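You operate a simulated robot arm through the tools that you are given. There is no shell and no other tool. Be economical: measure what you need, move in short steps, check, and stop when the job is done.

You run a simulated robot arm. Do the job below in one go: nothing can be reset, and whatever is moved stays where it is left.

JOB
Put things in order on the long worktop. At the end: the orange half from the long worktop stands where the silver ladle stood; the silver ladle is on the yellow coaster; the brown potato from the long worktop stands on top of the green oil pad (tin); the teal hose plug is in the blue bowl; whatever was shut is shut again. Leave all else as you found it, and nothing knocked over. Set down upright: ladle.

The check looks at the end state, three seconds after you hand in, the way a careful person would. Anything else that was tipped, shoved, dropped, spilled or broken makes it a failure.

ROBOT AND FRAMES
A 7-joint arm with a two-finger parallel gripper, fixed in place. Base frame: the origin is at the foot of the arm, x ahead of it, y to its left, z up; the work surface is at about z = 0.91. Readings come in m, rad, newtons and seconds.
With the tool pointing down near the work surface it reaches from about 0.24 to 0.68 m from the base axis. Its first joint turns from -1.152 to 1.152 rad. Payload 2.4 kg.
The tool frame sits at the grasp point between the pads (the TCP): z along the fingers, y along the line on which they close. The tips reach 0.03 m beyond it. Largest opening 0.094 m; finger width 0.028, thickness 0.01; the body of the gripper, 0.05 by 0.096 m, starts 0.055 m behind the TCP.
Orientation is told as [roll, pitch, yaw] about the base's x, y, z axes, in that order, counted from this pose: with the fingers straight down and closing along the base's y, the tool's x points along the base's -x, its y along +y and its z along -z.

CONTROLS
- The arm moves only by the tool arm_command. Its argument "deltas" is a list of rows, each a list of 6 numbers: the shift along the tool's x, y, z in m, then the turn, a rotation vector about the tool's x, y, z in rad. In form: [[x, y, z, ax, ay, az], ...]. A call has 1 to 20 rows; each row shifts and turns the commanded pose from where the row before left it, along the tool's axes as they then stand. "gripper" is the closure, from 0 (fully open) to 1 (shut), set as the call begins (left out, the last holds). Rows are played at 5 a second. More than 0.05 m and 0.15 rad between two rows, or a gripper value outside its range, and nothing of the call is played. A pose out of reach is approached as far as the arm can. The call stops where the force on the tool passes 40 N (or 10 N more than at its start, if that is more) or the arm is blocked; 0.2 s more then pass. Each finger travels about 0.153 m/s and halts on what it meets, pressing with about 22 N; the grip force reading is that of the motor and also rises with nothing between the fingers. The clock runs only during rows and for 0.2 s after the last one: add rows that do not move to give the fingers time. The reply holds the time, the measured pose of the TCP, the force on the tool along the base axes, the opening and the grip force, in the units named above and with some noise, with the torque about the TCP (base axes, N m) and any sound that the robot's microphone picked up.
- Cameras (640 x 400 px; columns grow to the right, rows downward): "scene" is fixed at [0.0599, 0.4883, 1.4408]; the picture's right is [-0.52, -0.86, 0.00], its down [-0.62, 0.37, -0.69] and it looks along [0.59, -0.36, -0.73] (base axes); focal length 231 px, centre (320, 200). "wrist" rides on the gripper at [0.076, 0.014, -0.102] in the tool frame; the picture's right is [-0.18, 0.98, 0.00], its down [-0.75, -0.14, -0.64] and it looks along [-0.63, -0.12, 0.77] (tool axes); focal length 243 px, centre (320, 200). There is no depth. A picture from a camera that has moved, and an enlarged one, comes with that camera's place and axes in the base frame and with its lens. The place of the scene camera against the robot may be out by one fixed shift of up to 0.025 m in any direction.
- get_image(camera): a new picture of that camera. It takes no simulated time.
- zoom(camera, box): a new picture of the part [left, top, right, bottom] of that camera's present view, enlarged. It takes no simulated time.
- finish_job(): hands the job in; it is judged then, once.

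Work in short steps. Places have to be worked out from the pictures, the camera data and where the tool is seen: move nearer, look again, correct. Check each grasp and each placing, and mend what went wrong. You have 120 turns and 84 pictures in all, those below and enlarged ones among them. Open the gripper and draw the arm clear of the work before you hand the job in, unless the task says otherwise; then end with one line.

The tools are called after "Emit:" as name(argument=value, ...) on one line, values as JSON. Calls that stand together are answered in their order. arm_command: Moves the arm, as the interface text tells. Its arguments: {"type":"object","properties":{"deltas":{"type":"array"},"gripper":{"type":"number"}},"required":["deltas"]} The other tools are called the same way: get_image (camera) takes a picture; zoom (camera, box) takes an enlarged picture of a part of a camera's view; finish_job () hands the job in.

At the start:

```text
time_s: 0.0
tool_pos: [0.4057, 0.0908, 1.1925]
tool_rot: [0.0, -0.002, -0.001]
ft_force: [-0.2, -0.8, -0.6]
ft_torque: [0.02, 0.0, 0.0]
grip_width: 0.094
gripper_force: 0.1
```

scene: 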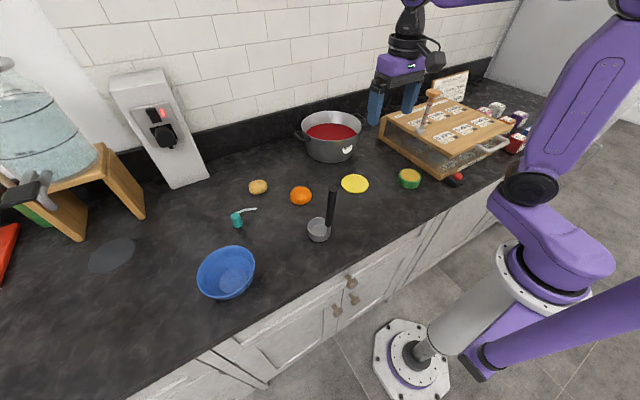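
wrist: 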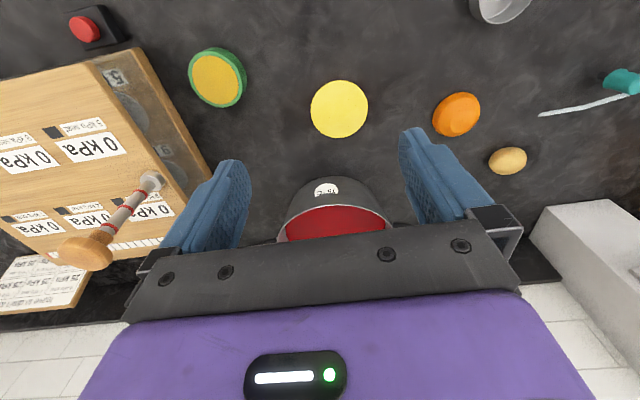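

I start with enlarged views of the objects to see what they are and where they stand.

Emit:
zoom(camera="scene", box=[200, 160, 360, 260])

Emit:
zoom(camera="scene", box=[330, 80, 530, 205])

```text
4.00 times, centred on (280, 210) of scene
camera zoom: at [0.0599, 0.4883, 1.4408], right [-0.52, -0.86, 0.0], down [-0.62, 0.37, -0.69], along [0.59, -0.36, -0.73], focal length 923 px, centre (480, 160)
```

zoom: 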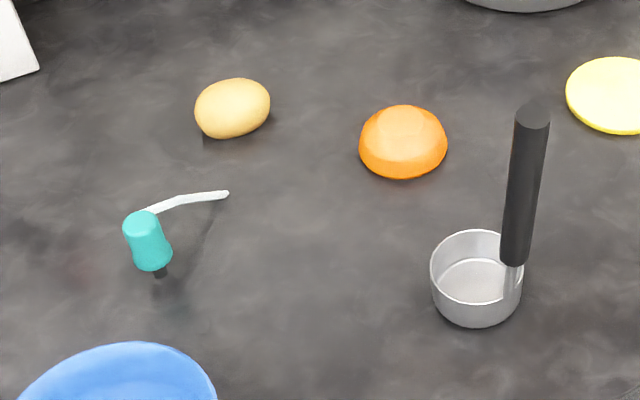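

```text
3.20 times, centred on (430, 142) of scene
camera zoom: at [0.0599, 0.4883, 1.4408], right [-0.52, -0.86, 0.0], down [-0.62, 0.37, -0.69], along [0.59, -0.36, -0.73], focal length 738 px, centre (-32, 384)
```

zoom: 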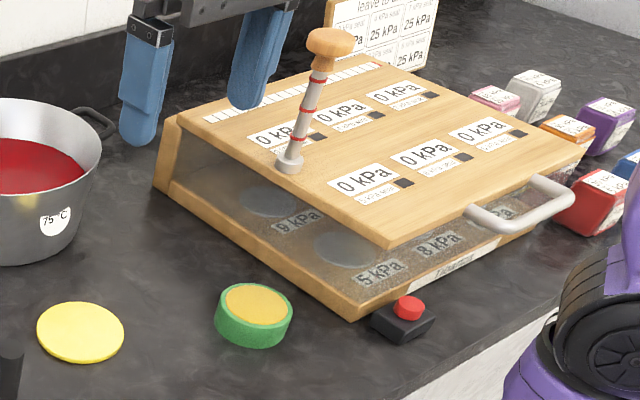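

The teal plug stands on a dark stub with a pale strap. I move left at the present height to see the ladle, orange, potato, plug and bowl from the wrist camera.

Emit:
arm_command(deltas=[[0.01, 0.045, 0, 0, 0, 0], [0.01, 0.045, 0, 0, 0, 0], [0.01, 0.045, 0, 0, 0, 0], [0.01, 0.045, 0, 0, 0, 0], [0.01, 0.045, 0, 0, 0, 0], [0.01, 0.045, 0, 0, 0, 0], [0, 0, 0, 0, 0, 0]])

Emit:
get_image(camera="wrist")

Emit:
get_image(camera="scene")

```text
time_s: 1.6
tool_pos: [0.3472, 0.3625, 1.1932]
tool_rot: [-0.001, 0.001, -0.002]
ft_force: [-0.1, 0.0, -0.3]
ft_torque: [-0.01, -0.02, -0.03]
grip_width: 0.094
gripper_force: 0.0
```

```text
79 pictures are left
camera wrist: at [0.2705, 0.3766, 1.2955], right [0.19, 0.98, 0.0], down [0.75, -0.14, 0.64], along [0.63, -0.12, -0.77], focal length 243 px, centre (320, 200)
```

wrist: 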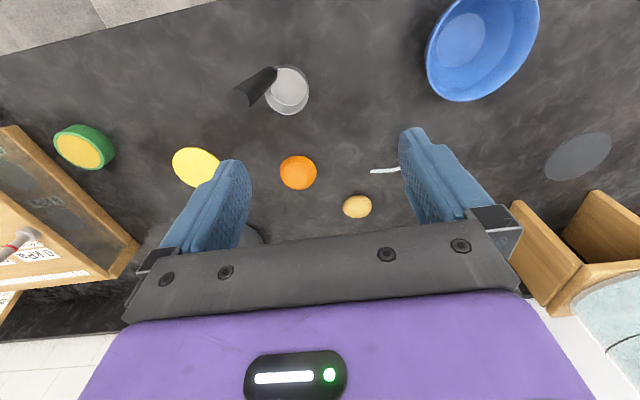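

```text
78 pictures are left
```

scene: 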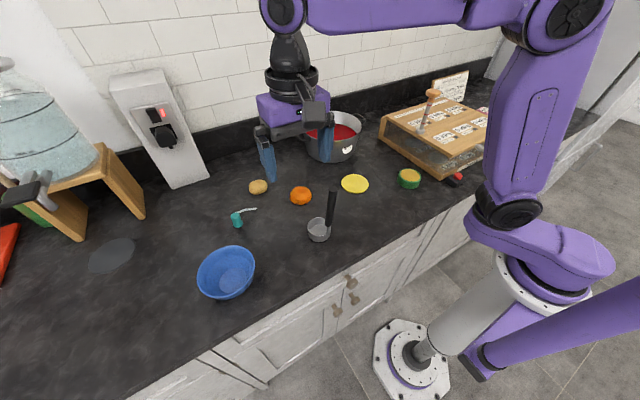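

The ladle, orange, potato, coaster and bowl are in view; the plug is behind a finger. I zoom on the ladle.

Emit:
zoom(camera="wrist", box=[210, 40, 338, 120])

Emit:
zoom(camera="scene", box=[280, 180, 360, 250])

```text
5.00 times, centred on (274, 80) of wrist
camera zoom: at [0.2705, 0.3766, 1.2955], right [0.19, 0.98, 0.0], down [0.75, -0.14, 0.64], along [0.63, -0.12, -0.77], focal length 1213 px, centre (550, 800)
```

zoom: 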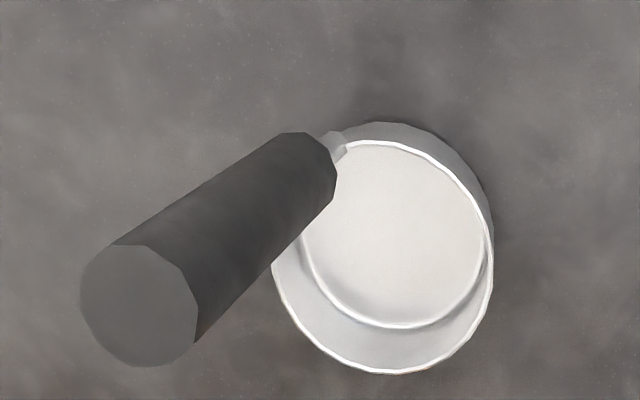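

```text
5.71 times, centred on (320, 215) of scene
camera zoom: at [0.0598, 0.4883, 1.4408], right [-0.52, -0.86, 0.0], down [-0.62, 0.37, -0.69], along [0.59, -0.36, -0.73], focal length 1319 px, centre (320, 114)
```

zoom: 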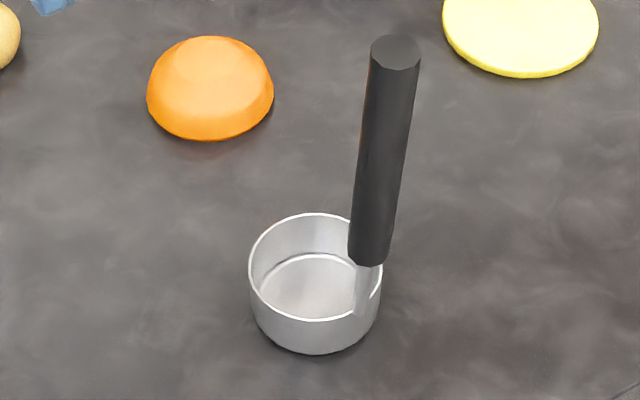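

From both cameras: ladle bowl centre ≈ (0.362, 0.313), handle from ≈ (0.328, 0.307, 0.98) to the top ≈ (0.315, 0.308, 1.115); coaster ≈ (0.465, 0.109). I go above the handle and check before descending.

Emit:
arm_command(deltas=[[0.013, -0.028, 0, 0, 0, 0], [0.013, -0.027, 0, 0, 0, 0], [0, 0, 0.03, 0, 0, 0], [0, 0, 0, 0, 0, 0]])

Emit:
get_image(camera="wrist")

Emit:
zoom(camera="scene", box=[260, 110, 400, 250])

```text
time_s: 2.6
tool_pos: [0.3205, 0.3067, 1.1628]
tool_rot: [0.0, 0.0, -0.001]
ft_force: [0.7, -0.4, 0.5]
ft_torque: [-0.01, -0.01, 0.0]
grip_width: 0.094
gripper_force: 0.1
```

```text
75 pictures are left
camera wrist: at [0.2443, 0.3206, 1.2657], right [0.18, 0.98, 0.0], down [0.75, -0.14, 0.64], along [0.63, -0.12, -0.77], focal length 243 px, centre (320, 200)
```

wrist: 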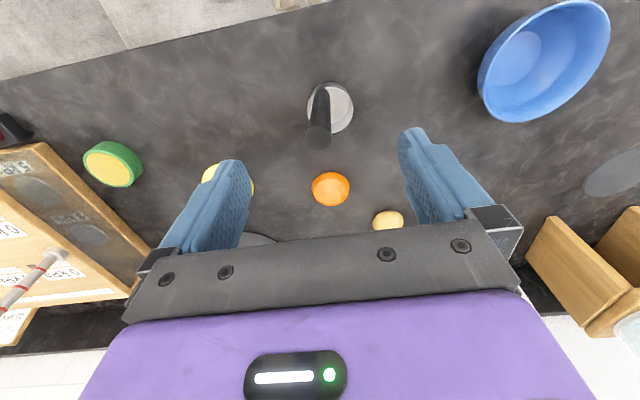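

```text
2.86 times, centred on (330, 180) of scene
camera zoom: at [0.0599, 0.4883, 1.4408], right [-0.52, -0.86, 0.0], down [-0.62, 0.37, -0.69], along [0.59, -0.36, -0.73], focal length 659 px, centre (291, 257)
```

zoom: 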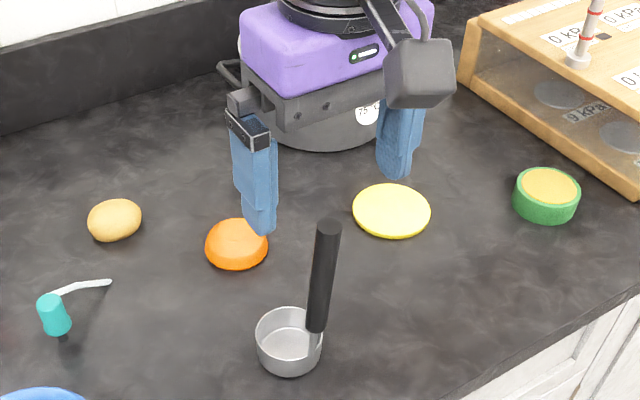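

The handle top projects to (0.315, 0.306), midway between the fingers. I descend to z ≈ 1.072 and close.

Emit:
arm_command(deltas=[[0, 0, 0.03, 0, 0, 0], [0, 0, 0.03, 0, 0, 0], [0, 0, 0.03, 0, 0, 0], [0, 0, 0, 0, 0, 0]])

Emit:
arm_command(deltas=[[0, 0, 0, 0, 0, 0], [0, 0, 0, 0, 0, 0], [0, 0, 0, 0, 0, 0], [0, 0, 0, 0, 0, 0]], gripper=1)

Emit:
zoom(camera="scene", box=[260, 110, 400, 250])

```text
time_s: 3.6
tool_pos: [0.3186, 0.3071, 1.0726]
tool_rot: [0.0, -0.001, 0.0]
ft_force: [-0.1, 0.0, -0.3]
ft_torque: [0.02, 0.0, 0.0]
grip_width: 0.094
gripper_force: 0.1
```

```text
time_s: 4.6
tool_pos: [0.3191, 0.3059, 1.0744]
tool_rot: [0.0, -0.001, 0.0]
ft_force: [0.3, 0.0, -1.6]
ft_torque: [0.07, 0.03, -0.02]
grip_width: 0.0177
gripper_force: 22.4
```

```text
2.86 times, centred on (330, 180) of scene
camera zoom: at [0.0599, 0.4883, 1.4408], right [-0.52, -0.86, 0.0], down [-0.62, 0.37, -0.69], along [0.59, -0.36, -0.73], focal length 659 px, centre (291, 257)
```

zoom: 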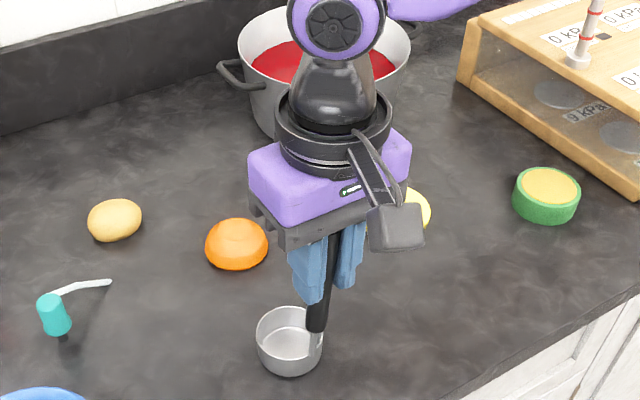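

The handle is held (width 0.0177). I lift it 6 cm, carry it over the coaster and look.

Emit:
arm_command(deltas=[[0, 0, -0.02, 0, 0, 0], [0, 0, -0.02, 0, 0, 0], [0, 0, -0.02, 0, 0, 0], [-0.021, -0.041, 0, 0, 0, 0], [-0.021, -0.041, 0, 0, 0, 0], [-0.021, -0.041, 0, 0, 0, 0], [-0.02, -0.041, 0, 0, 0, 0], [-0.02, -0.0405, 0, 0, 0, 0], [0, 0, 0, 0, 0, 0]])

Emit:
get_image(camera="wrist")

Emit:
zoom(camera="scene", box=[280, 90, 440, 220])

```text
time_s: 6.6
tool_pos: [0.4224, 0.1013, 1.1302]
tool_rot: [-0.001, 0.0, 0.0]
ft_force: [-0.4, -0.4, -1.0]
ft_torque: [0.01, 0.04, 0.0]
grip_width: 0.0177
gripper_force: 21.7
```

```text
72 pictures are left
camera wrist: at [0.3463, 0.1158, 1.2342], right [0.18, 0.98, 0.0], down [0.75, -0.14, 0.64], along [0.63, -0.12, -0.77], focal length 243 px, centre (320, 200)
```

wrist: 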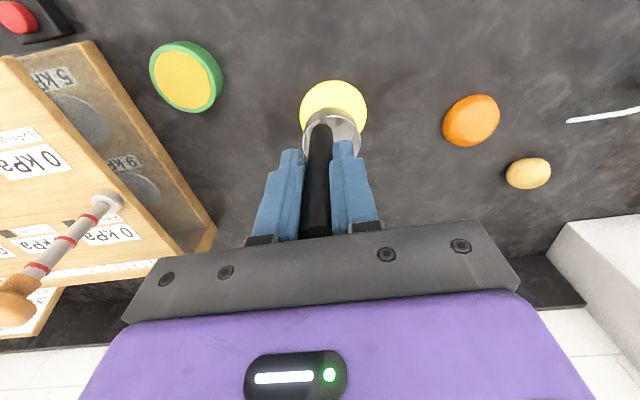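

```text
3.08 times, centred on (360, 155) of scene
camera zoom: at [0.0599, 0.4883, 1.4408], right [-0.52, -0.86, 0.0], down [-0.62, 0.37, -0.69], along [0.59, -0.36, -0.73], focal length 710 px, centre (197, 338)
```

zoom: 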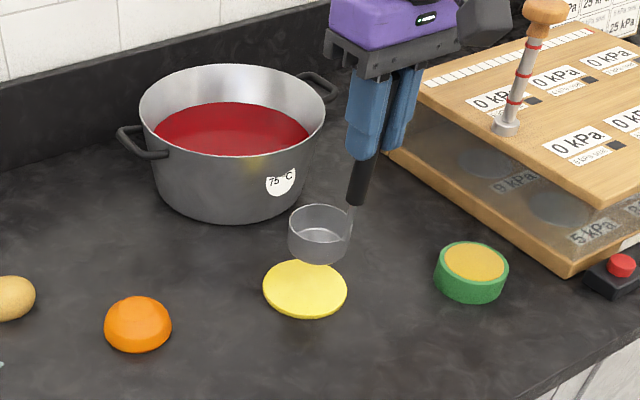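

The ladle hangs upright directly over the coaster. I lower it, with the last steps small so contact stops it gently.

Emit:
arm_command(deltas=[[0, 0, 0.015, 0, 0, 0], [0, 0, 0.015, 0, 0, 0], [0, 0, 0.012, 0, 0, 0], [0, 0, 0.004, 0, 0, 0], [0, 0, 0.002, 0, 0, 0], [0, 0, 0, 0, 0, 0]])

Emit:
zoom(camera="scene", box=[320, 140, 400, 200])

```text
time_s: 8.0
tool_pos: [0.4213, 0.1032, 1.0848]
tool_rot: [0.001, 0.001, 0.0]
ft_force: [-0.2, 0.5, -0.9]
ft_torque: [-0.01, 0.05, 0.0]
grip_width: 0.0177
gripper_force: 21.8
```

```text
6.67 times, centred on (360, 170) of scene
camera zoom: at [0.0599, 0.4883, 1.4408], right [-0.52, -0.86, 0.0], down [-0.62, 0.37, -0.69], along [0.59, -0.36, -0.73], focal length 1538 px, centre (53, 400)
```

zoom: 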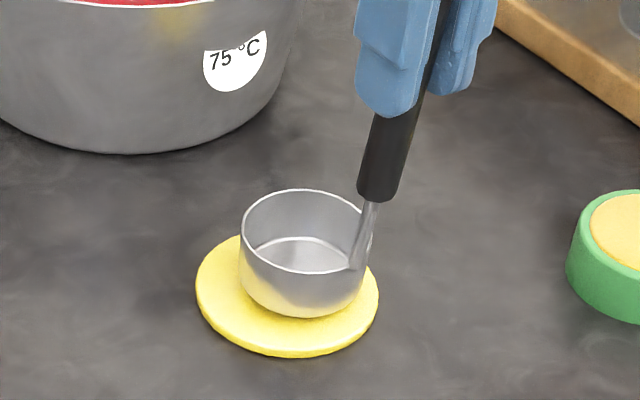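

The bowl is about 5 mm above the coaster and sits slightly to -y of its centre. I shift +y 7 mm and lower in small steps.

Emit:
arm_command(deltas=[[0.001, 0.007, 0, 0, 0, 0], [0, 0, 0.002, 0, 0, 0], [0, 0, 0.002, 0, 0, 0], [0, 0, 0, 0, 0, 0]])

Emit:
zoom(camera="scene", box=[320, 140, 400, 200])

```text
time_s: 9.0
tool_pos: [0.4216, 0.109, 1.08]
tool_rot: [0.002, 0.0, 0.0]
ft_force: [0.0, -0.2, -1.7]
ft_torque: [-0.01, 0.03, 0.02]
grip_width: 0.0178
gripper_force: 21.9
```

```text
6.67 times, centred on (360, 170) of scene
camera zoom: at [0.0599, 0.4883, 1.4408], right [-0.52, -0.86, 0.0], down [-0.62, 0.37, -0.69], along [0.59, -0.36, -0.73], focal length 1538 px, centre (53, 400)
```

zoom: 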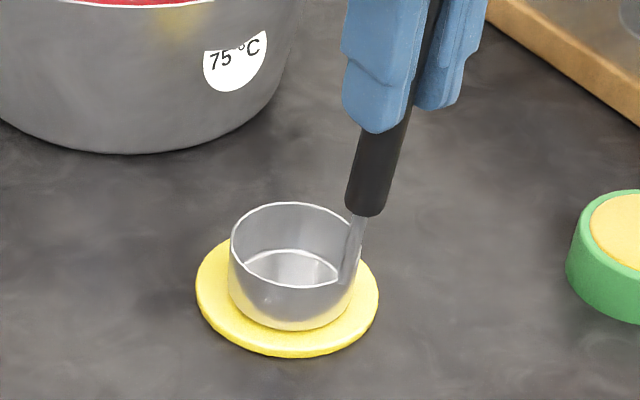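

Well centred, no contact force yet. I lower a few more millimetres.

Emit:
arm_command(deltas=[[0, 0, 0.0015, 0, 0, 0], [0, 0, 0, 0, 0, 0]])

Emit:
arm_command(deltas=[[0, 0, 0.0015, 0, 0, 0], [0, 0, 0, 0, 0, 0]])

```text
time_s: 9.6
tool_pos: [0.4214, 0.1098, 1.0796]
tool_rot: [0.0, -0.003, 0.0]
ft_force: [-3.2, -1.2, 12.1]
ft_torque: [0.09, 0.11, 0.0]
grip_width: 0.0176
gripper_force: 21.7
```

```text
time_s: 10.2
tool_pos: [0.4217, 0.1085, 1.0779]
tool_rot: [0.0, -0.004, 0.001]
ft_force: [-2.4, -2.7, 17.5]
ft_torque: [0.07, -0.3, -0.02]
grip_width: 0.0178
gripper_force: 21.8
```

Contact is made (17 N). I relieve 2 mm of press, then open and look.

Emit:
arm_command(deltas=[[0, 0, -0.0022, 0, 0, 0], [0, 0, 0, 0, 0, 0]])

Emit:
arm_command(deltas=[[0, 0, 0, 0, 0, 0], [0, 0, 0, 0, 0, 0], [0, 0, 0, 0, 0, 0], [0, 0, 0, 0, 0, 0]], gripper=0)

Emit:
zoom(camera="scene", box=[300, 110, 420, 200])

```text
time_s: 10.8
tool_pos: [0.4202, 0.1094, 1.0794]
tool_rot: [-0.001, 0.002, 0.0]
ft_force: [0.9, -0.5, -1.2]
ft_torque: [0.0, 0.05, 0.01]
grip_width: 0.0178
gripper_force: 21.7
```

```text
time_s: 11.8
tool_pos: [0.4208, 0.1103, 1.0802]
tool_rot: [0.0, 0.001, 0.0]
ft_force: [0.7, -0.7, -0.6]
ft_torque: [0.03, 0.0, 0.02]
grip_width: 0.0939
gripper_force: 0.2
```

```text
4.44 times, centred on (360, 155) of scene
camera zoom: at [0.0599, 0.4883, 1.4408], right [-0.52, -0.86, 0.0], down [-0.62, 0.37, -0.69], along [0.59, -0.36, -0.73], focal length 1026 px, centre (142, 400)
```

zoom: 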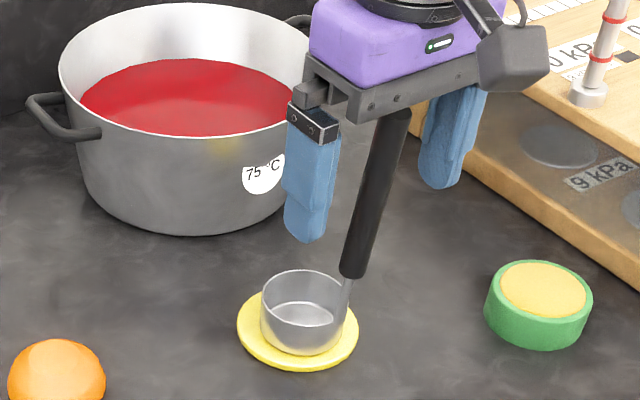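

The ladle stands upright on the coaster. I raise clear of it and move above the orange (≈ 0.501, 0.287).

Emit:
arm_command(deltas=[[0, 0, -0.04, 0, 0, 0], [0, 0, -0.04, 0, 0, 0], [0, 0, -0.04, 0, 0, 0], [-0.016, 0.036, 0, 0, 0, 0], [-0.016, 0.036, 0, 0, 0, 0], [-0.016, 0.036, 0, 0, 0, 0], [-0.016, 0.035, 0, 0, 0, 0], [-0.016, 0.035, 0, 0, 0, 0], [0, 0, 0.04, 0, 0, 0], [0, 0, 0.04, 0, 0, 0], [0, 0, 0.04, 0, 0, 0], [0, 0, 0, 0, 0, 0]])

Emit:
get_image(camera="wrist")

Emit:
get_image(camera="scene")

```text
time_s: 14.4
tool_pos: [0.5018, 0.2882, 1.0786]
tool_rot: [0.0, -0.001, 0.001]
ft_force: [0.3, 0.1, -0.3]
ft_torque: [-0.02, 0.02, -0.01]
grip_width: 0.0941
gripper_force: 0.1
```

```text
67 pictures are left
camera wrist: at [0.4261, 0.3024, 1.1816], right [0.18, 0.98, 0.0], down [0.75, -0.14, 0.64], along [0.63, -0.12, -0.77], focal length 243 px, centre (320, 200)
```

wrist: 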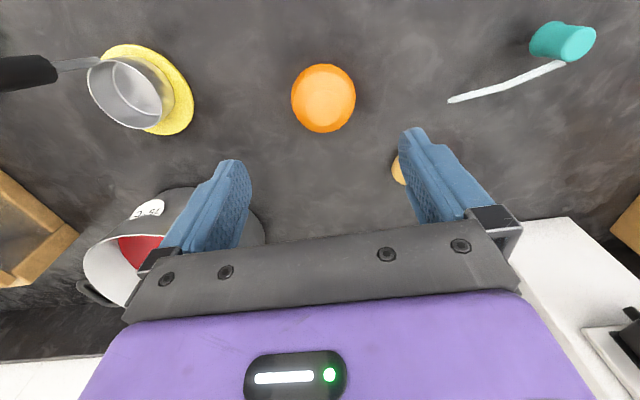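

```text
66 pictures are left
```

scene: 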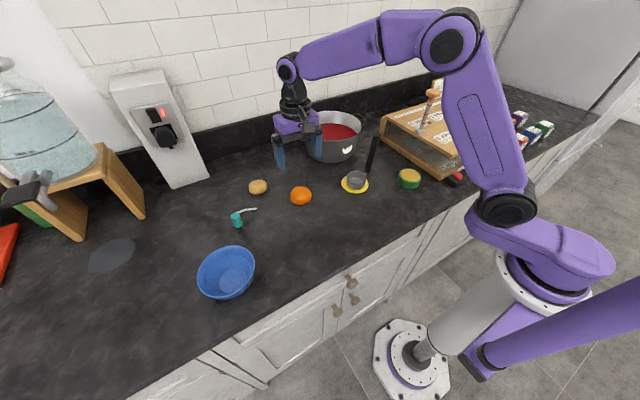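

Orange refines to ≈ (0.504, 0.289), about 6 cm across. I descend to z ≈ 0.946 around it.

Emit:
arm_command(deltas=[[-0.002, 0.001, 0.04, 0, 0, 0], [0, 0, 0.04, 0, 0, 0], [0, 0, 0.03, 0, 0, 0], [0, 0, 0.015, 0, 0, 0], [0, 0, 0.008, 0, 0, 0], [0, 0, 0, 0, 0, 0]])

Emit:
get_image(camera="wrist")

Emit:
zoom(camera="scene", box=[250, 140, 370, 230])

```text
time_s: 15.8
tool_pos: [0.5033, 0.2884, 0.9467]
tool_rot: [0.0, 0.001, -0.001]
ft_force: [-0.6, 1.0, -0.1]
ft_torque: [0.02, 0.0, 0.01]
grip_width: 0.094
gripper_force: 0.1
```

```text
65 pictures are left
camera wrist: at [0.4278, 0.3027, 1.0493], right [0.18, 0.98, 0.0], down [0.75, -0.14, 0.64], along [0.63, -0.12, -0.77], focal length 243 px, centre (320, 200)
```

wrist: 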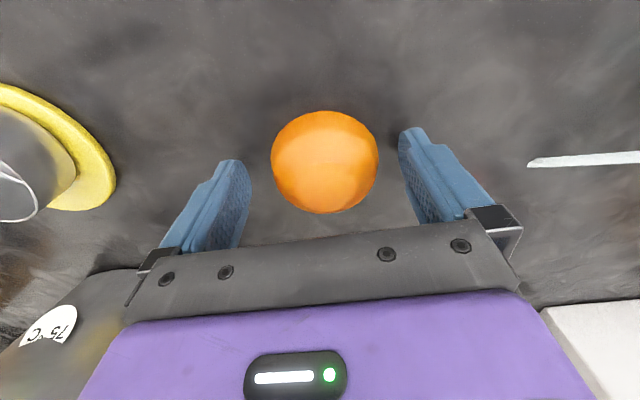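

```text
4.44 times, centred on (310, 185) of scene
camera zoom: at [0.0599, 0.4883, 1.4408], right [-0.52, -0.86, 0.0], down [-0.62, 0.37, -0.69], along [0.59, -0.36, -0.73], focal length 1026 px, centre (364, 267)
```

zoom: 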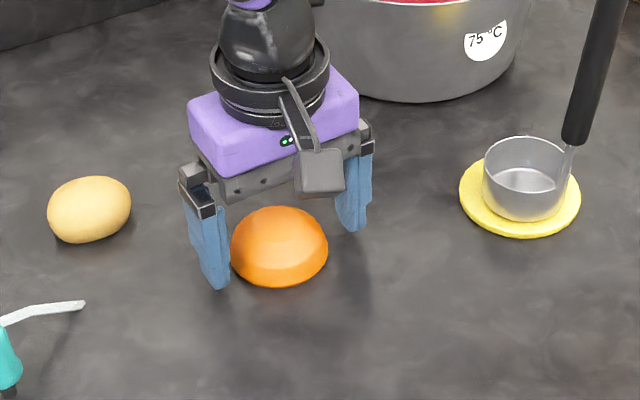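

Aligned in x; I shift 3 mm to +y, lower slightly and close.

Emit:
arm_command(deltas=[[0, 0.003, 0.002, 0, 0, 0], [0, 0, 0, 0, 0, 0]])

Emit:
arm_command(deltas=[[0, 0, 0, 0, 0, 0], [0, 0, 0, 0, 0, 0], [0, 0, 0, 0, 0, 0], [0, 0, 0, 0, 0, 0]], gripper=1)

Emit:
arm_command(deltas=[[0, 0, -0.01, 0, 0, 0], [0, 0, -0.02, 0, 0, 0], [0, 0, -0.03, 0, 0, 0], [0, 0, 0, 0, 0, 0]])

Emit:
zoom(camera="scene", box=[250, 140, 370, 230])

Emit:
get_image(camera="wrist")

```text
time_s: 16.4
tool_pos: [0.5044, 0.2906, 0.9445]
tool_rot: [0.0, 0.0, -0.001]
ft_force: [-0.6, -0.6, -0.6]
ft_torque: [0.01, 0.02, -0.01]
grip_width: 0.0938
gripper_force: 0.1
```

```text
time_s: 17.4
tool_pos: [0.5036, 0.2917, 0.9444]
tool_rot: [0.0, 0.001, 0.002]
ft_force: [-0.2, 0.1, 1.7]
ft_torque: [-0.06, 0.03, 0.0]
grip_width: 0.0677
gripper_force: 22.0
```

```text
time_s: 18.4
tool_pos: [0.5035, 0.2902, 1.0058]
tool_rot: [-0.001, 0.0, -0.001]
ft_force: [0.1, -0.4, -1.1]
ft_torque: [0.02, -0.02, -0.01]
grip_width: 0.0675
gripper_force: 21.8
```

```text
4.44 times, centred on (310, 185) of scene
camera zoom: at [0.0599, 0.4883, 1.4408], right [-0.52, -0.86, 0.0], down [-0.62, 0.37, -0.69], along [0.59, -0.36, -0.73], focal length 1026 px, centre (364, 267)
```

zoom: 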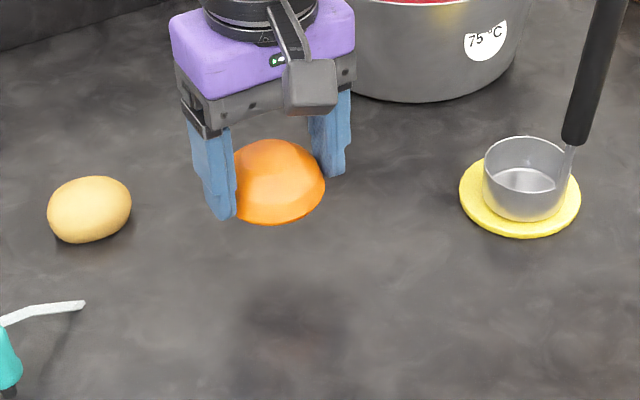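

```text
62 pictures are left
camera wrist: at [0.4276, 0.3056, 1.1078], right [0.18, 0.98, 0.0], down [0.75, -0.14, 0.64], along [0.63, -0.12, -0.77], focal length 243 px, centre (320, 200)
```

wrist: 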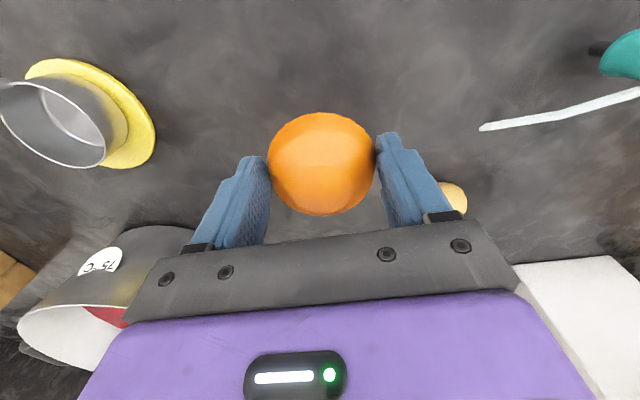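

The orange is held level. I carry it to the ladle's old place (0.361, 0.3125) and lower to just above the surface.

Emit:
arm_command(deltas=[[0.036, 0.0055, 0, 0, 0, 0], [0.036, 0.0055, 0, 0, 0, 0], [0.036, 0.0055, 0, 0, 0, 0], [0.034, 0.0055, 0, 0, 0, 0], [0, 0, 0.025, 0, 0, 0], [0, 0, 0.025, 0, 0, 0], [0, 0, 0.007, 0, 0, 0], [0, 0, 0.002, 0, 0, 0], [0, 0, 0, 0, 0, 0]])

Emit:
arm_command(deltas=[[0, 0, 0.0015, 0, 0, 0], [0, 0, 0, 0, 0, 0]])

```text
time_s: 20.4
tool_pos: [0.3608, 0.3123, 0.9468]
tool_rot: [0.0, 0.001, -0.001]
ft_force: [-0.2, 0.0, -0.9]
ft_torque: [0.01, 0.0, 0.02]
grip_width: 0.0674
gripper_force: 21.8
```

```text
time_s: 21.0
tool_pos: [0.3608, 0.3132, 0.9455]
tool_rot: [0.001, 0.002, 0.001]
ft_force: [-2.7, -2.9, 11.0]
ft_torque: [-0.02, 0.06, 0.0]
grip_width: 0.0672
gripper_force: 22.0
```

Contact with the surface (11 N). I ease off 1 mm, open, and rise.

Emit:
arm_command(deltas=[[0, 0, -0.0007, 0, 0, 0], [0, 0, 0, 0, 0, 0]])

Emit:
arm_command(deltas=[[0, 0, 0, 0, 0, 0], [0, 0, 0, 0, 0, 0], [0, 0, 0, 0, 0, 0], [0, 0, -0.03, 0, 0, 0], [0, 0, -0.04, 0, 0, 0], [0, 0, -0.04, 0, 0, 0], [0, 0, -0.04, 0, 0, 0], [0, 0, 0, 0, 0, 0]], gripper=0)

Emit:
zoom(camera="scene", box=[200, 140, 400, 290])

Emit:
get_image(camera="wrist")

```text
time_s: 21.6
tool_pos: [0.361, 0.3136, 0.9448]
tool_rot: [-0.001, -0.001, -0.001]
ft_force: [0.7, -2.4, 4.6]
ft_torque: [-0.02, -0.04, -0.02]
grip_width: 0.0672
gripper_force: 22.3
```

```text
time_s: 23.4
tool_pos: [0.362, 0.3124, 1.0951]
tool_rot: [0.001, 0.001, -0.001]
ft_force: [-0.1, -0.4, -0.6]
ft_torque: [-0.01, 0.0, 0.02]
grip_width: 0.0938
gripper_force: 0.1
```

```text
2.67 times, centred on (300, 215) of scene
camera zoom: at [0.0599, 0.4883, 1.4408], right [-0.52, -0.86, 0.0], down [-0.62, 0.37, -0.69], along [0.59, -0.36, -0.73], focal length 615 px, centre (373, 160)
```

zoom: 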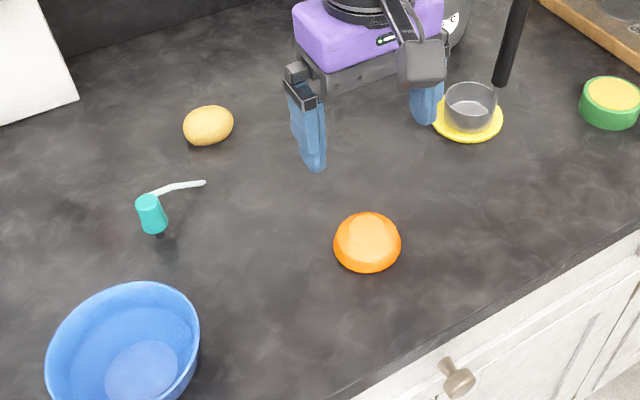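

```text
60 pictures are left
camera wrist: at [0.2858, 0.3278, 1.198], right [0.18, 0.98, 0.0], down [0.75, -0.14, 0.64], along [0.63, -0.12, -0.77], focal length 243 px, centre (320, 200)
```

wrist: 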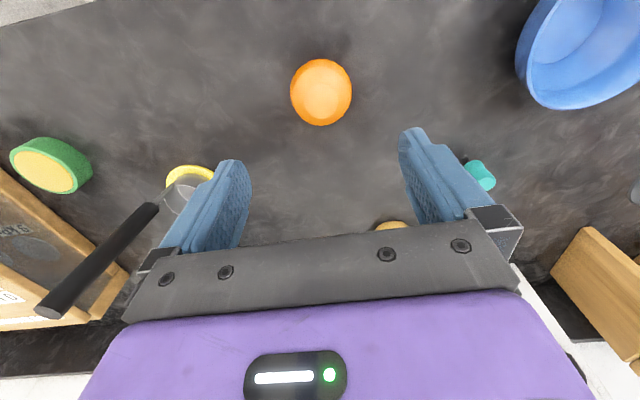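

The orange sits where the ladle was (same pixel as before). Next the potato, at radius ≈ 0.72: I yaw the tool to its direction and stand back to inspect it.

Emit:
arm_command(deltas=[[0, 0, 0, 0, 0, -0.1433], [0, 0, 0, 0, 0, -0.1433], [0, 0, 0, 0, 0, -0.1433], [0, 0, 0, 0, 0, -0.1433], [-0.0375, -0.032, 0, 0, 0, 0], [-0.0375, -0.032, 0, 0, 0, 0], [0, 0, 0, 0, 0, 0]])

Emit:
get_image(camera="wrist")

```text
time_s: 25.0
tool_pos: [0.4592, 0.2998, 1.0945]
tool_rot: [0.001, -0.001, 0.574]
ft_force: [-0.2, -0.5, 0.1]
ft_torque: [0.0, -0.02, -0.03]
grip_width: 0.0941
gripper_force: 0.1
```

```text
59 pictures are left
camera wrist: at [0.3871, 0.2707, 1.1979], right [-0.38, 0.93, 0.0], down [0.71, 0.29, 0.64], along [0.59, 0.24, -0.77], focal length 243 px, centre (320, 200)
```

wrist: 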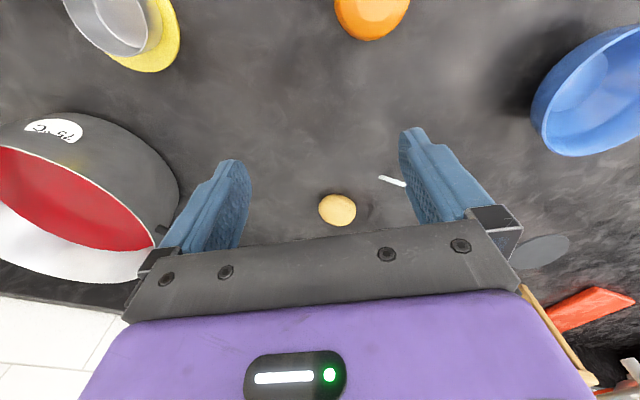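

Potato ≈ (0.600, 0.385), radius 0.713. I tilt the tool 0.36 rad outwards and approach partway.

Emit:
arm_command(deltas=[[0, 0, 0, 0, -0.12, 0], [0, 0, 0, 0, -0.12, 0], [0, 0, 0, 0, -0.12, 0], [-0.0242, 0, 0.0305, 0, 0, 0], [-0.0242, 0, 0.0305, 0, 0, 0], [-0.0242, 0, 0.0305, 0, 0, 0], [0, 0, 0, 0, 0, 0]])

Emit:
get_image(camera="wrist")

Emit:
get_image(camera="scene")

```text
time_s: 26.6
tool_pos: [0.5429, 0.3539, 1.0372]
tool_rot: [0.0, -0.361, 0.572]
ft_force: [-0.2, 0.7, 0.6]
ft_torque: [-0.03, 0.01, 0.0]
grip_width: 0.094
gripper_force: 0.1
```

```text
58 pictures are left
camera wrist: at [0.445, 0.3084, 1.1051], right [-0.39, 0.92, 0.06], down [0.48, 0.14, 0.87], along [0.79, 0.37, -0.49], focal length 243 px, centre (320, 200)
```

wrist: 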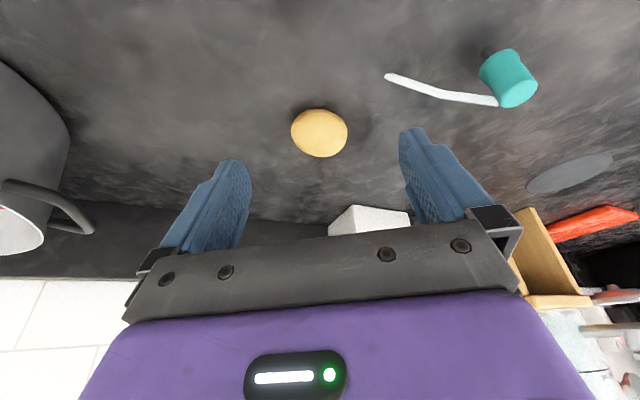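

```text
57 pictures are left
```

scene: 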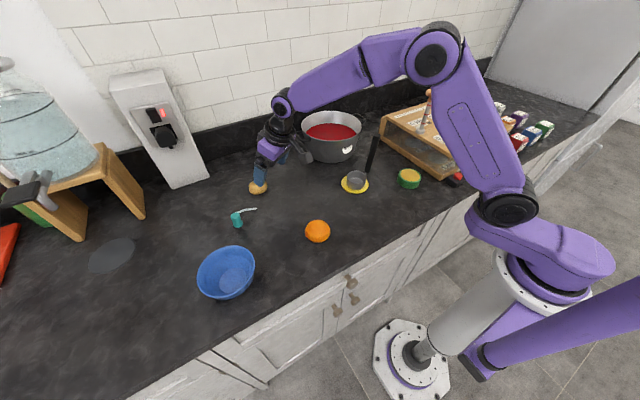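

The tilted approach works; potato seen again at ≈ (0.602, 0.387). I go down along the fingers to grasp height.

Emit:
arm_command(deltas=[[-0.008, -0.001, 0.026, 0, 0, 0], [-0.008, -0.001, 0.026, 0, 0, 0], [-0.008, -0.001, 0.026, 0, 0, 0], [-0.006, 0, 0.018, 0, 0, 0], [0, 0, 0, 0, 0, 0]])

Emit:
get_image(camera="wrist")

Emit:
zoom(camera="scene", box=[200, 130, 320, 220])

```text
time_s: 27.8
tool_pos: [0.5976, 0.386, 0.9566]
tool_rot: [0.0, -0.362, 0.572]
ft_force: [-0.1, -0.3, -0.1]
ft_torque: [-0.01, 0.02, 0.0]
grip_width: 0.094
gripper_force: 0.1
```

```text
56 pictures are left
camera wrist: at [0.4998, 0.3395, 1.0257], right [-0.39, 0.92, 0.07], down [0.48, 0.14, 0.87], along [0.79, 0.37, -0.49], focal length 243 px, centre (320, 200)
```

wrist: 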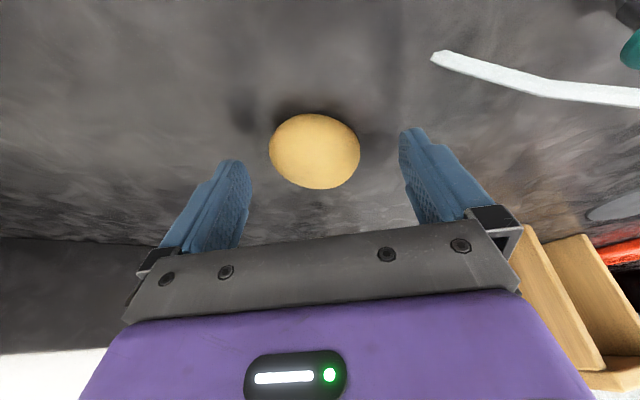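

```text
4.44 times, centred on (260, 175) of scene
camera zoom: at [0.0599, 0.4883, 1.4408], right [-0.52, -0.86, 0.0], down [-0.62, 0.37, -0.69], along [0.59, -0.36, -0.73], focal length 1026 px, centre (587, 311)
```

zoom: 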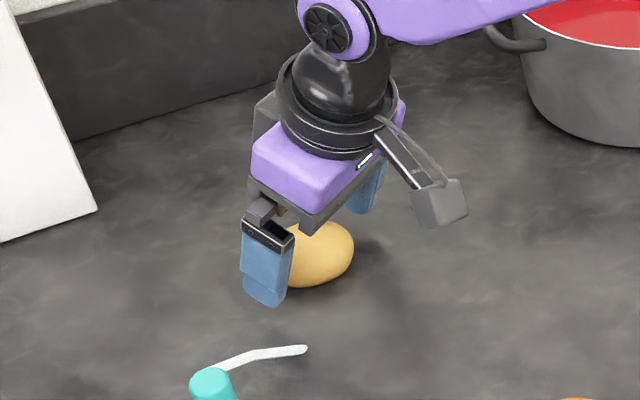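

Slight adjustment: lower 8 mm, back 3 mm, lateral −2 mm, then close on the potato.

Emit:
arm_command(deltas=[[0.0056, -0.002, 0.0065, 0, 0, 0], [0, 0, 0, 0, 0, 0]])

Emit:
arm_command(deltas=[[0, 0, 0, 0, 0, 0], [0, 0, 0, 0, 0, 0], [0, 0, 0, 0, 0, 0], [0, 0, 0, 0, 0, 0]], gripper=1)

Emit:
get_image(camera="wrist")

```text
time_s: 28.4
tool_pos: [0.5952, 0.3826, 0.9476]
tool_rot: [-0.001, -0.36, 0.571]
ft_force: [0.2, -0.3, 0.1]
ft_torque: [0.0, 0.0, 0.01]
grip_width: 0.0942
gripper_force: 0.0
```

```text
time_s: 29.4
tool_pos: [0.5953, 0.3824, 0.9471]
tool_rot: [0.0, -0.361, 0.573]
ft_force: [0.7, -1.7, 2.5]
ft_torque: [0.0, 0.02, 0.01]
grip_width: 0.0539
gripper_force: 21.9
```

```text
54 pictures are left
camera wrist: at [0.4981, 0.336, 1.0178], right [-0.39, 0.92, 0.07], down [0.48, 0.14, 0.87], along [0.79, 0.37, -0.49], focal length 243 px, centre (320, 200)
```

wrist: 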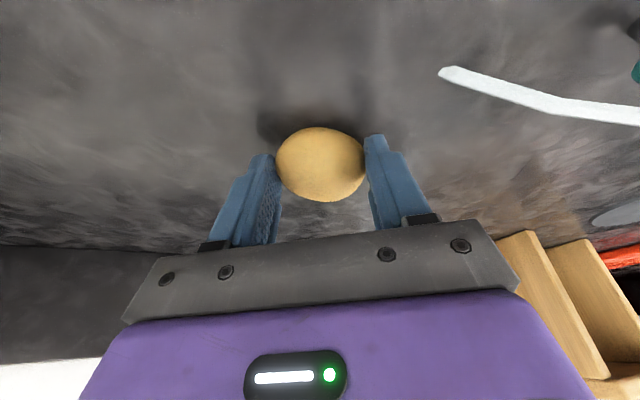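

Held (width 0.054, firm). I lift straight up 27 cm worth in stages while pulling inward, keeping the tilt so that the potato keeps its resting attitude.

Emit:
arm_command(deltas=[[-0.0106, 0, -0.0281, 0, 0, 0], [-0.0106, 0, -0.0281, 0, 0, 0], [-0.0106, 0, -0.0281, 0, 0, 0], [0, 0, 0, 0, 0, 0]])

Emit:
get_image(camera="wrist")

```text
time_s: 30.4
tool_pos: [0.5965, 0.3827, 1.0384]
tool_rot: [0.0, -0.358, 0.574]
ft_force: [-0.4, 0.3, -0.3]
ft_torque: [0.01, 0.04, -0.04]
grip_width: 0.0518
gripper_force: 22.0
```

```text
53 pictures are left
camera wrist: at [0.4983, 0.3362, 1.1079], right [-0.39, 0.92, 0.07], down [0.48, 0.14, 0.87], along [0.79, 0.37, -0.5], focal length 243 px, centre (320, 200)
```

wrist: 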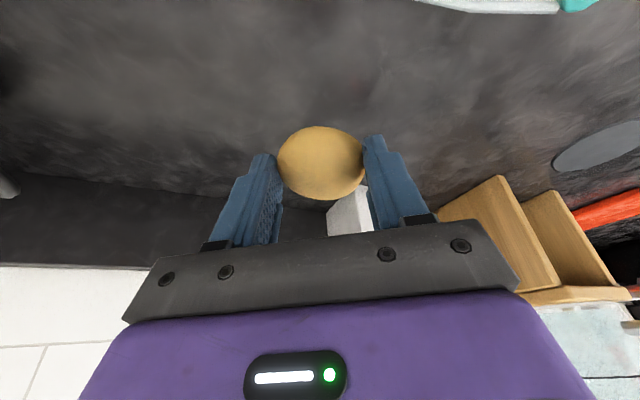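

Potato secure. I rise to z ≈ 1.22 while retracting to radius ≈ 0.46.

Emit:
arm_command(deltas=[[0.0244, 0, -0.0366, 0, 0, 0], [0.0244, 0, -0.0366, 0, 0, 0], [0.0244, 0, -0.0366, 0, 0, 0], [0.0244, 0, -0.0366, 0, 0, 0], [0.0244, 0, -0.0366, 0, 0, 0], [0.0244, 0, -0.0366, 0, 0, 0], [0.0244, 0, -0.0366, 0, 0, 0], [0, 0, 0, 0, 0, 0]])

```text
time_s: 32.2
tool_pos: [0.3852, 0.2448, 1.2176]
tool_rot: [-0.001, -0.361, 0.572]
ft_force: [-0.1, -0.3, -1.2]
ft_torque: [-0.01, -0.02, -0.02]
grip_width: 0.0519
gripper_force: 21.8
```

Now I yaw by −0.69 about the vertical, then carry the potato over to near the tin, above the ladle's height.

Emit:
arm_command(deltas=[[0, 0, 0, 0.0486, 0, 0.1292], [0, 0, 0, 0.0486, 0, 0.1292], [0, 0, 0, 0.0486, 0, 0.1292], [0, 0, 0, 0.0486, 0, 0.1292], [0, 0, 0, 0.0486, 0, 0.1292], [0.0015, -0.0412, -0.0005, 0, 0, 0], [0.0015, -0.0412, -0.0005, 0, 0, 0], [0.0015, -0.0412, -0.0005, 0, 0, 0], [0.0015, -0.0412, -0.0005, 0, 0, 0], [0.0015, -0.0412, -0.0005, 0, 0, 0], [0.0015, -0.0412, -0.0005, 0, 0, 0], [0.0015, -0.0412, -0.0005, 0, 0, 0], [0, 0, 0, 0, 0, 0]])

Emit:
get_image(camera="wrist")

Emit:
get_image(camera="scene")

```text
time_s: 35.0
tool_pos: [0.341, -0.0384, 1.2157]
tool_rot: [0.0, -0.361, -0.117]
ft_force: [-0.3, 0.5, -0.8]
ft_torque: [-0.04, 0.01, -0.01]
grip_width: 0.0517
gripper_force: 22.2
```

```text
52 pictures are left
camera wrist: at [0.2354, -0.0117, 1.2855], right [0.29, 0.96, 0.07], down [0.46, -0.2, 0.87], along [0.84, -0.22, -0.5], focal length 243 px, centre (320, 200)
```

wrist: 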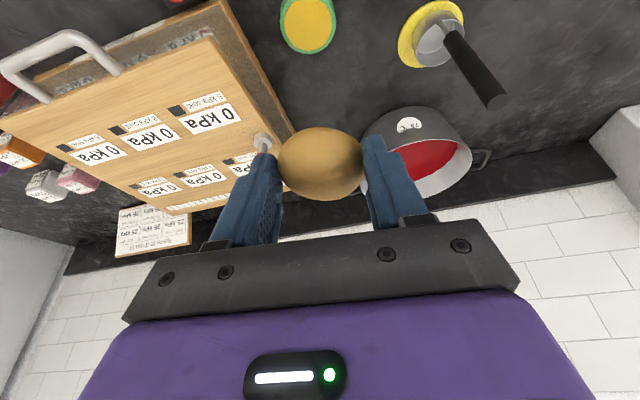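

```text
51 pictures are left
```

scene: 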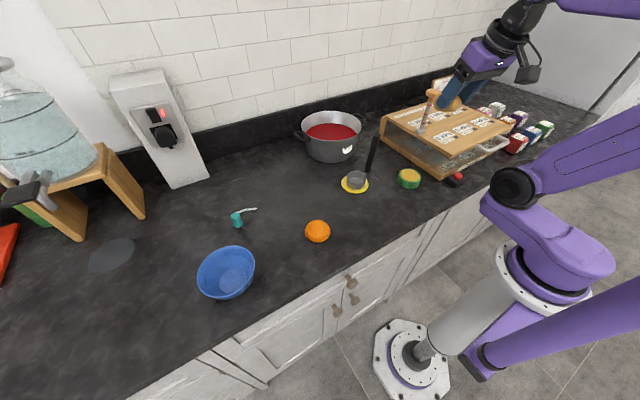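

Tin top ≈ (0.389, −0.048, 0.938). I lower the potato to about 7 cm above it and look.

Emit:
arm_command(deltas=[[0.0048, -0.0009, 0.0425, 0, 0, 0], [0.0048, -0.0009, 0.0425, 0, 0, 0], [0.0048, -0.0009, 0.0425, 0, 0, 0], [0.0048, -0.0009, 0.0425, 0, 0, 0], [0, 0, 0, 0, 0, 0]])

Emit:
get_image(camera="wrist")

Emit:
zoom(camera="scene", box=[350, 110, 470, 200])

```text
time_s: 36.2
tool_pos: [0.3835, -0.047, 1.051]
tool_rot: [-0.001, -0.362, -0.117]
ft_force: [0.0, 1.0, -2.0]
ft_torque: [-0.01, 0.02, 0.01]
grip_width: 0.0515
gripper_force: 22.0
```

```text
50 pictures are left
camera wrist: at [0.278, -0.0199, 1.1199], right [0.29, 0.96, 0.07], down [0.46, -0.2, 0.87], along [0.84, -0.22, -0.49], focal length 243 px, centre (320, 200)
```

wrist: 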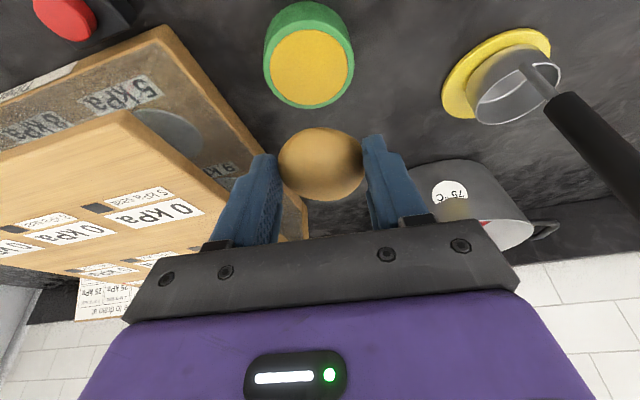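

```text
4.44 times, centred on (410, 155) of scene
camera zoom: at [0.0599, 0.4883, 1.4408], right [-0.52, -0.86, 0.0], down [-0.62, 0.37, -0.69], along [0.59, -0.36, -0.73], focal length 1026 px, centre (-80, 400)
```

zoom: 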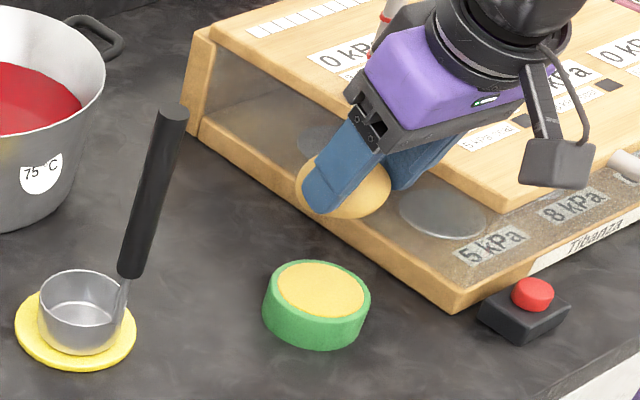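

Tin refined to (0.387, −0.048). I lower another 6.6 cm vertically.

Emit:
arm_command(deltas=[[0.0087, 0, 0.0203, 0, 0, 0], [0.0087, 0, 0.0203, 0, 0, 0], [0.0087, 0, 0.0203, 0, 0, 0], [0, 0, 0, 0, 0, 0]])

Emit:
get_image(camera="wrist")

Emit:
zoom(camera="scene", box=[370, 140, 450, 200])

```text
time_s: 37.2
tool_pos: [0.3791, -0.0466, 0.9853]
tool_rot: [0.001, -0.359, -0.116]
ft_force: [-0.2, 0.2, -0.9]
ft_torque: [-0.01, 0.05, 0.02]
grip_width: 0.0516
gripper_force: 22.3
```

```text
48 pictures are left
camera wrist: at [0.2747, -0.0188, 1.0541], right [0.29, 0.96, 0.07], down [0.46, -0.2, 0.87], along [0.84, -0.22, -0.5], focal length 243 px, centre (320, 200)
```

wrist: 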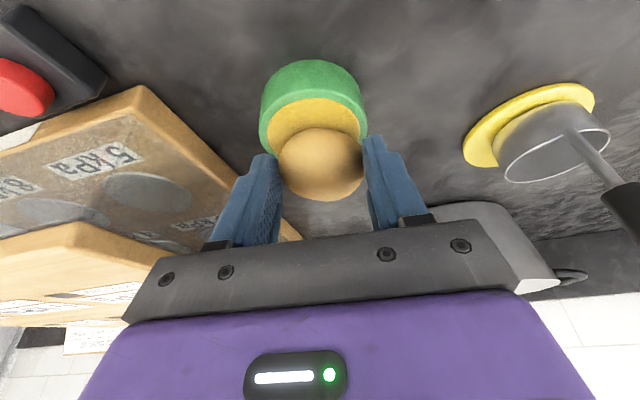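

```text
6.67 times, centred on (410, 170) of scene
camera zoom: at [0.0599, 0.4883, 1.4408], right [-0.52, -0.86, 0.0], down [-0.62, 0.37, -0.69], along [0.59, -0.36, -0.73], focal length 1538 px, centre (-280, 400)
```

zoom: 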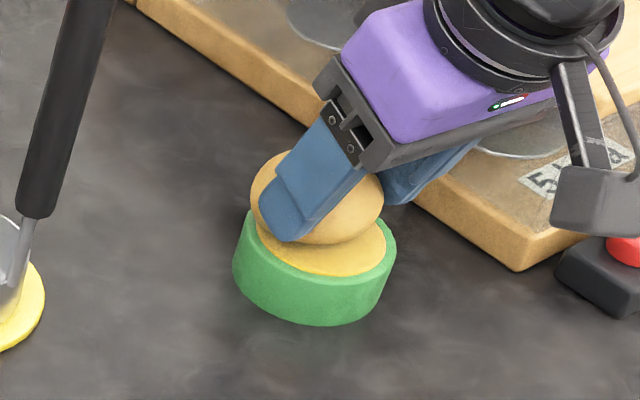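

Centred over the tin. I lower in 2 mm steps watching the force.

Emit:
arm_command(deltas=[[0.0007, 0, 0.0019, 0, 0, 0], [0.0007, 0, 0.0019, 0, 0, 0], [0, 0, 0, 0, 0, 0]])

Emit:
arm_command(deltas=[[0.0007, 0, 0.0019, 0, 0, 0], [0, 0, 0, 0, 0, 0]])

Emit:
zoom(camera="scene", box=[390, 150, 430, 190])

```text
time_s: 38.0
tool_pos: [0.3791, -0.0466, 0.9809]
tool_rot: [-0.001, -0.361, -0.118]
ft_force: [-1.4, -0.4, 2.7]
ft_torque: [0.09, 0.04, 0.09]
grip_width: 0.0516
gripper_force: 21.6
```

```text
time_s: 38.6
tool_pos: [0.3807, -0.047, 0.9785]
tool_rot: [0.0, -0.363, -0.117]
ft_force: [-5.1, -0.4, 20.5]
ft_torque: [0.47, -0.32, 0.06]
grip_width: 0.052
gripper_force: 22.1
```

```text
10.00 times, centred on (410, 170) of scene
camera zoom: at [0.0595, 0.4883, 1.4408], right [-0.52, -0.86, 0.0], down [-0.62, 0.37, -0.69], along [0.59, -0.36, -0.73], focal length 2308 px, centre (-580, 500)
```

zoom: 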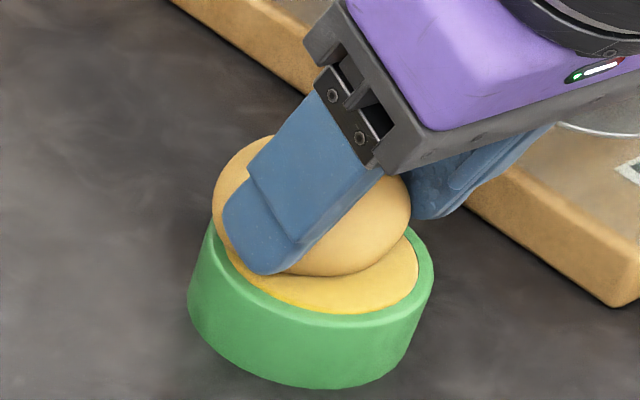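

Potato touches the pad (20 N). I ease off about 1.5 mm, then open partway.

Emit:
arm_command(deltas=[[-0.0005, 0, -0.0014, 0, 0, 0], [0, 0, 0, 0, 0, 0]])

Emit:
arm_command(deltas=[[0, 0, 0, 0, 0, 0], [0, 0, 0, 0, 0, 0], [0, 0, 0, 0, 0, 0], [0, 0, 0, 0, 0, 0]], gripper=0.2)

Emit:
zoom(camera="scene", box=[390, 150, 430, 190])

Emit:
get_image(camera="wrist")

```text
time_s: 39.2
tool_pos: [0.3786, -0.0461, 0.9783]
tool_rot: [0.0, -0.357, -0.116]
ft_force: [0.3, 0.2, 1.9]
ft_torque: [0.06, -0.08, -0.05]
grip_width: 0.0521
gripper_force: 21.3
```

```text
time_s: 40.2
tool_pos: [0.3793, -0.0467, 0.9793]
tool_rot: [0.001, -0.359, -0.116]
ft_force: [-0.5, -0.3, -0.5]
ft_torque: [0.0, 0.0, 0.0]
grip_width: 0.0751
gripper_force: 0.0
```

```text
10.00 times, centred on (410, 170) of scene
camera zoom: at [0.0599, 0.4883, 1.4408], right [-0.52, -0.86, 0.0], down [-0.62, 0.37, -0.69], along [0.59, -0.36, -0.73], focal length 2308 px, centre (-580, 500)
```

zoom: 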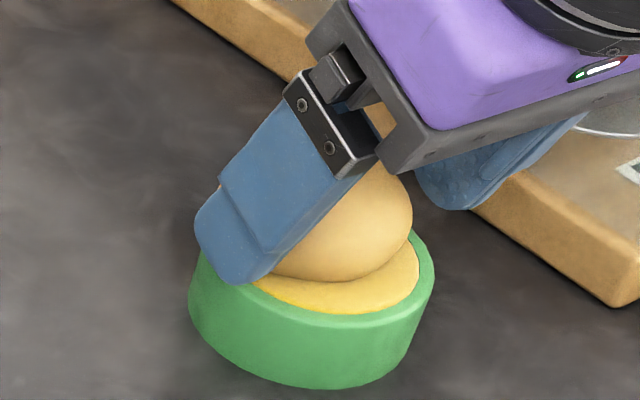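

```text
44 pictures are left
camera wrist: at [0.2744, -0.0194, 1.0491], right [0.29, 0.96, 0.07], down [0.46, -0.2, 0.87], along [0.84, -0.22, -0.5], focal length 243 px, centre (320, 200)
```

wrist: 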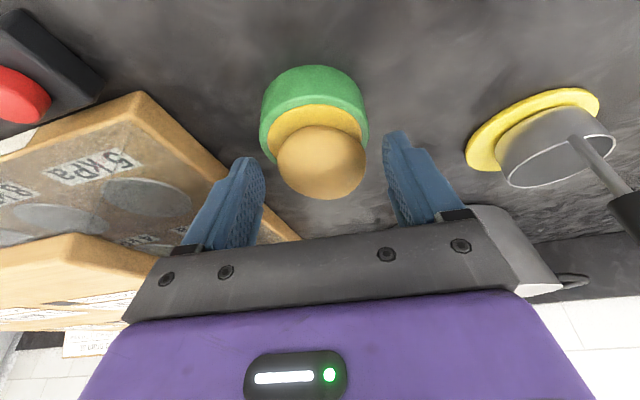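

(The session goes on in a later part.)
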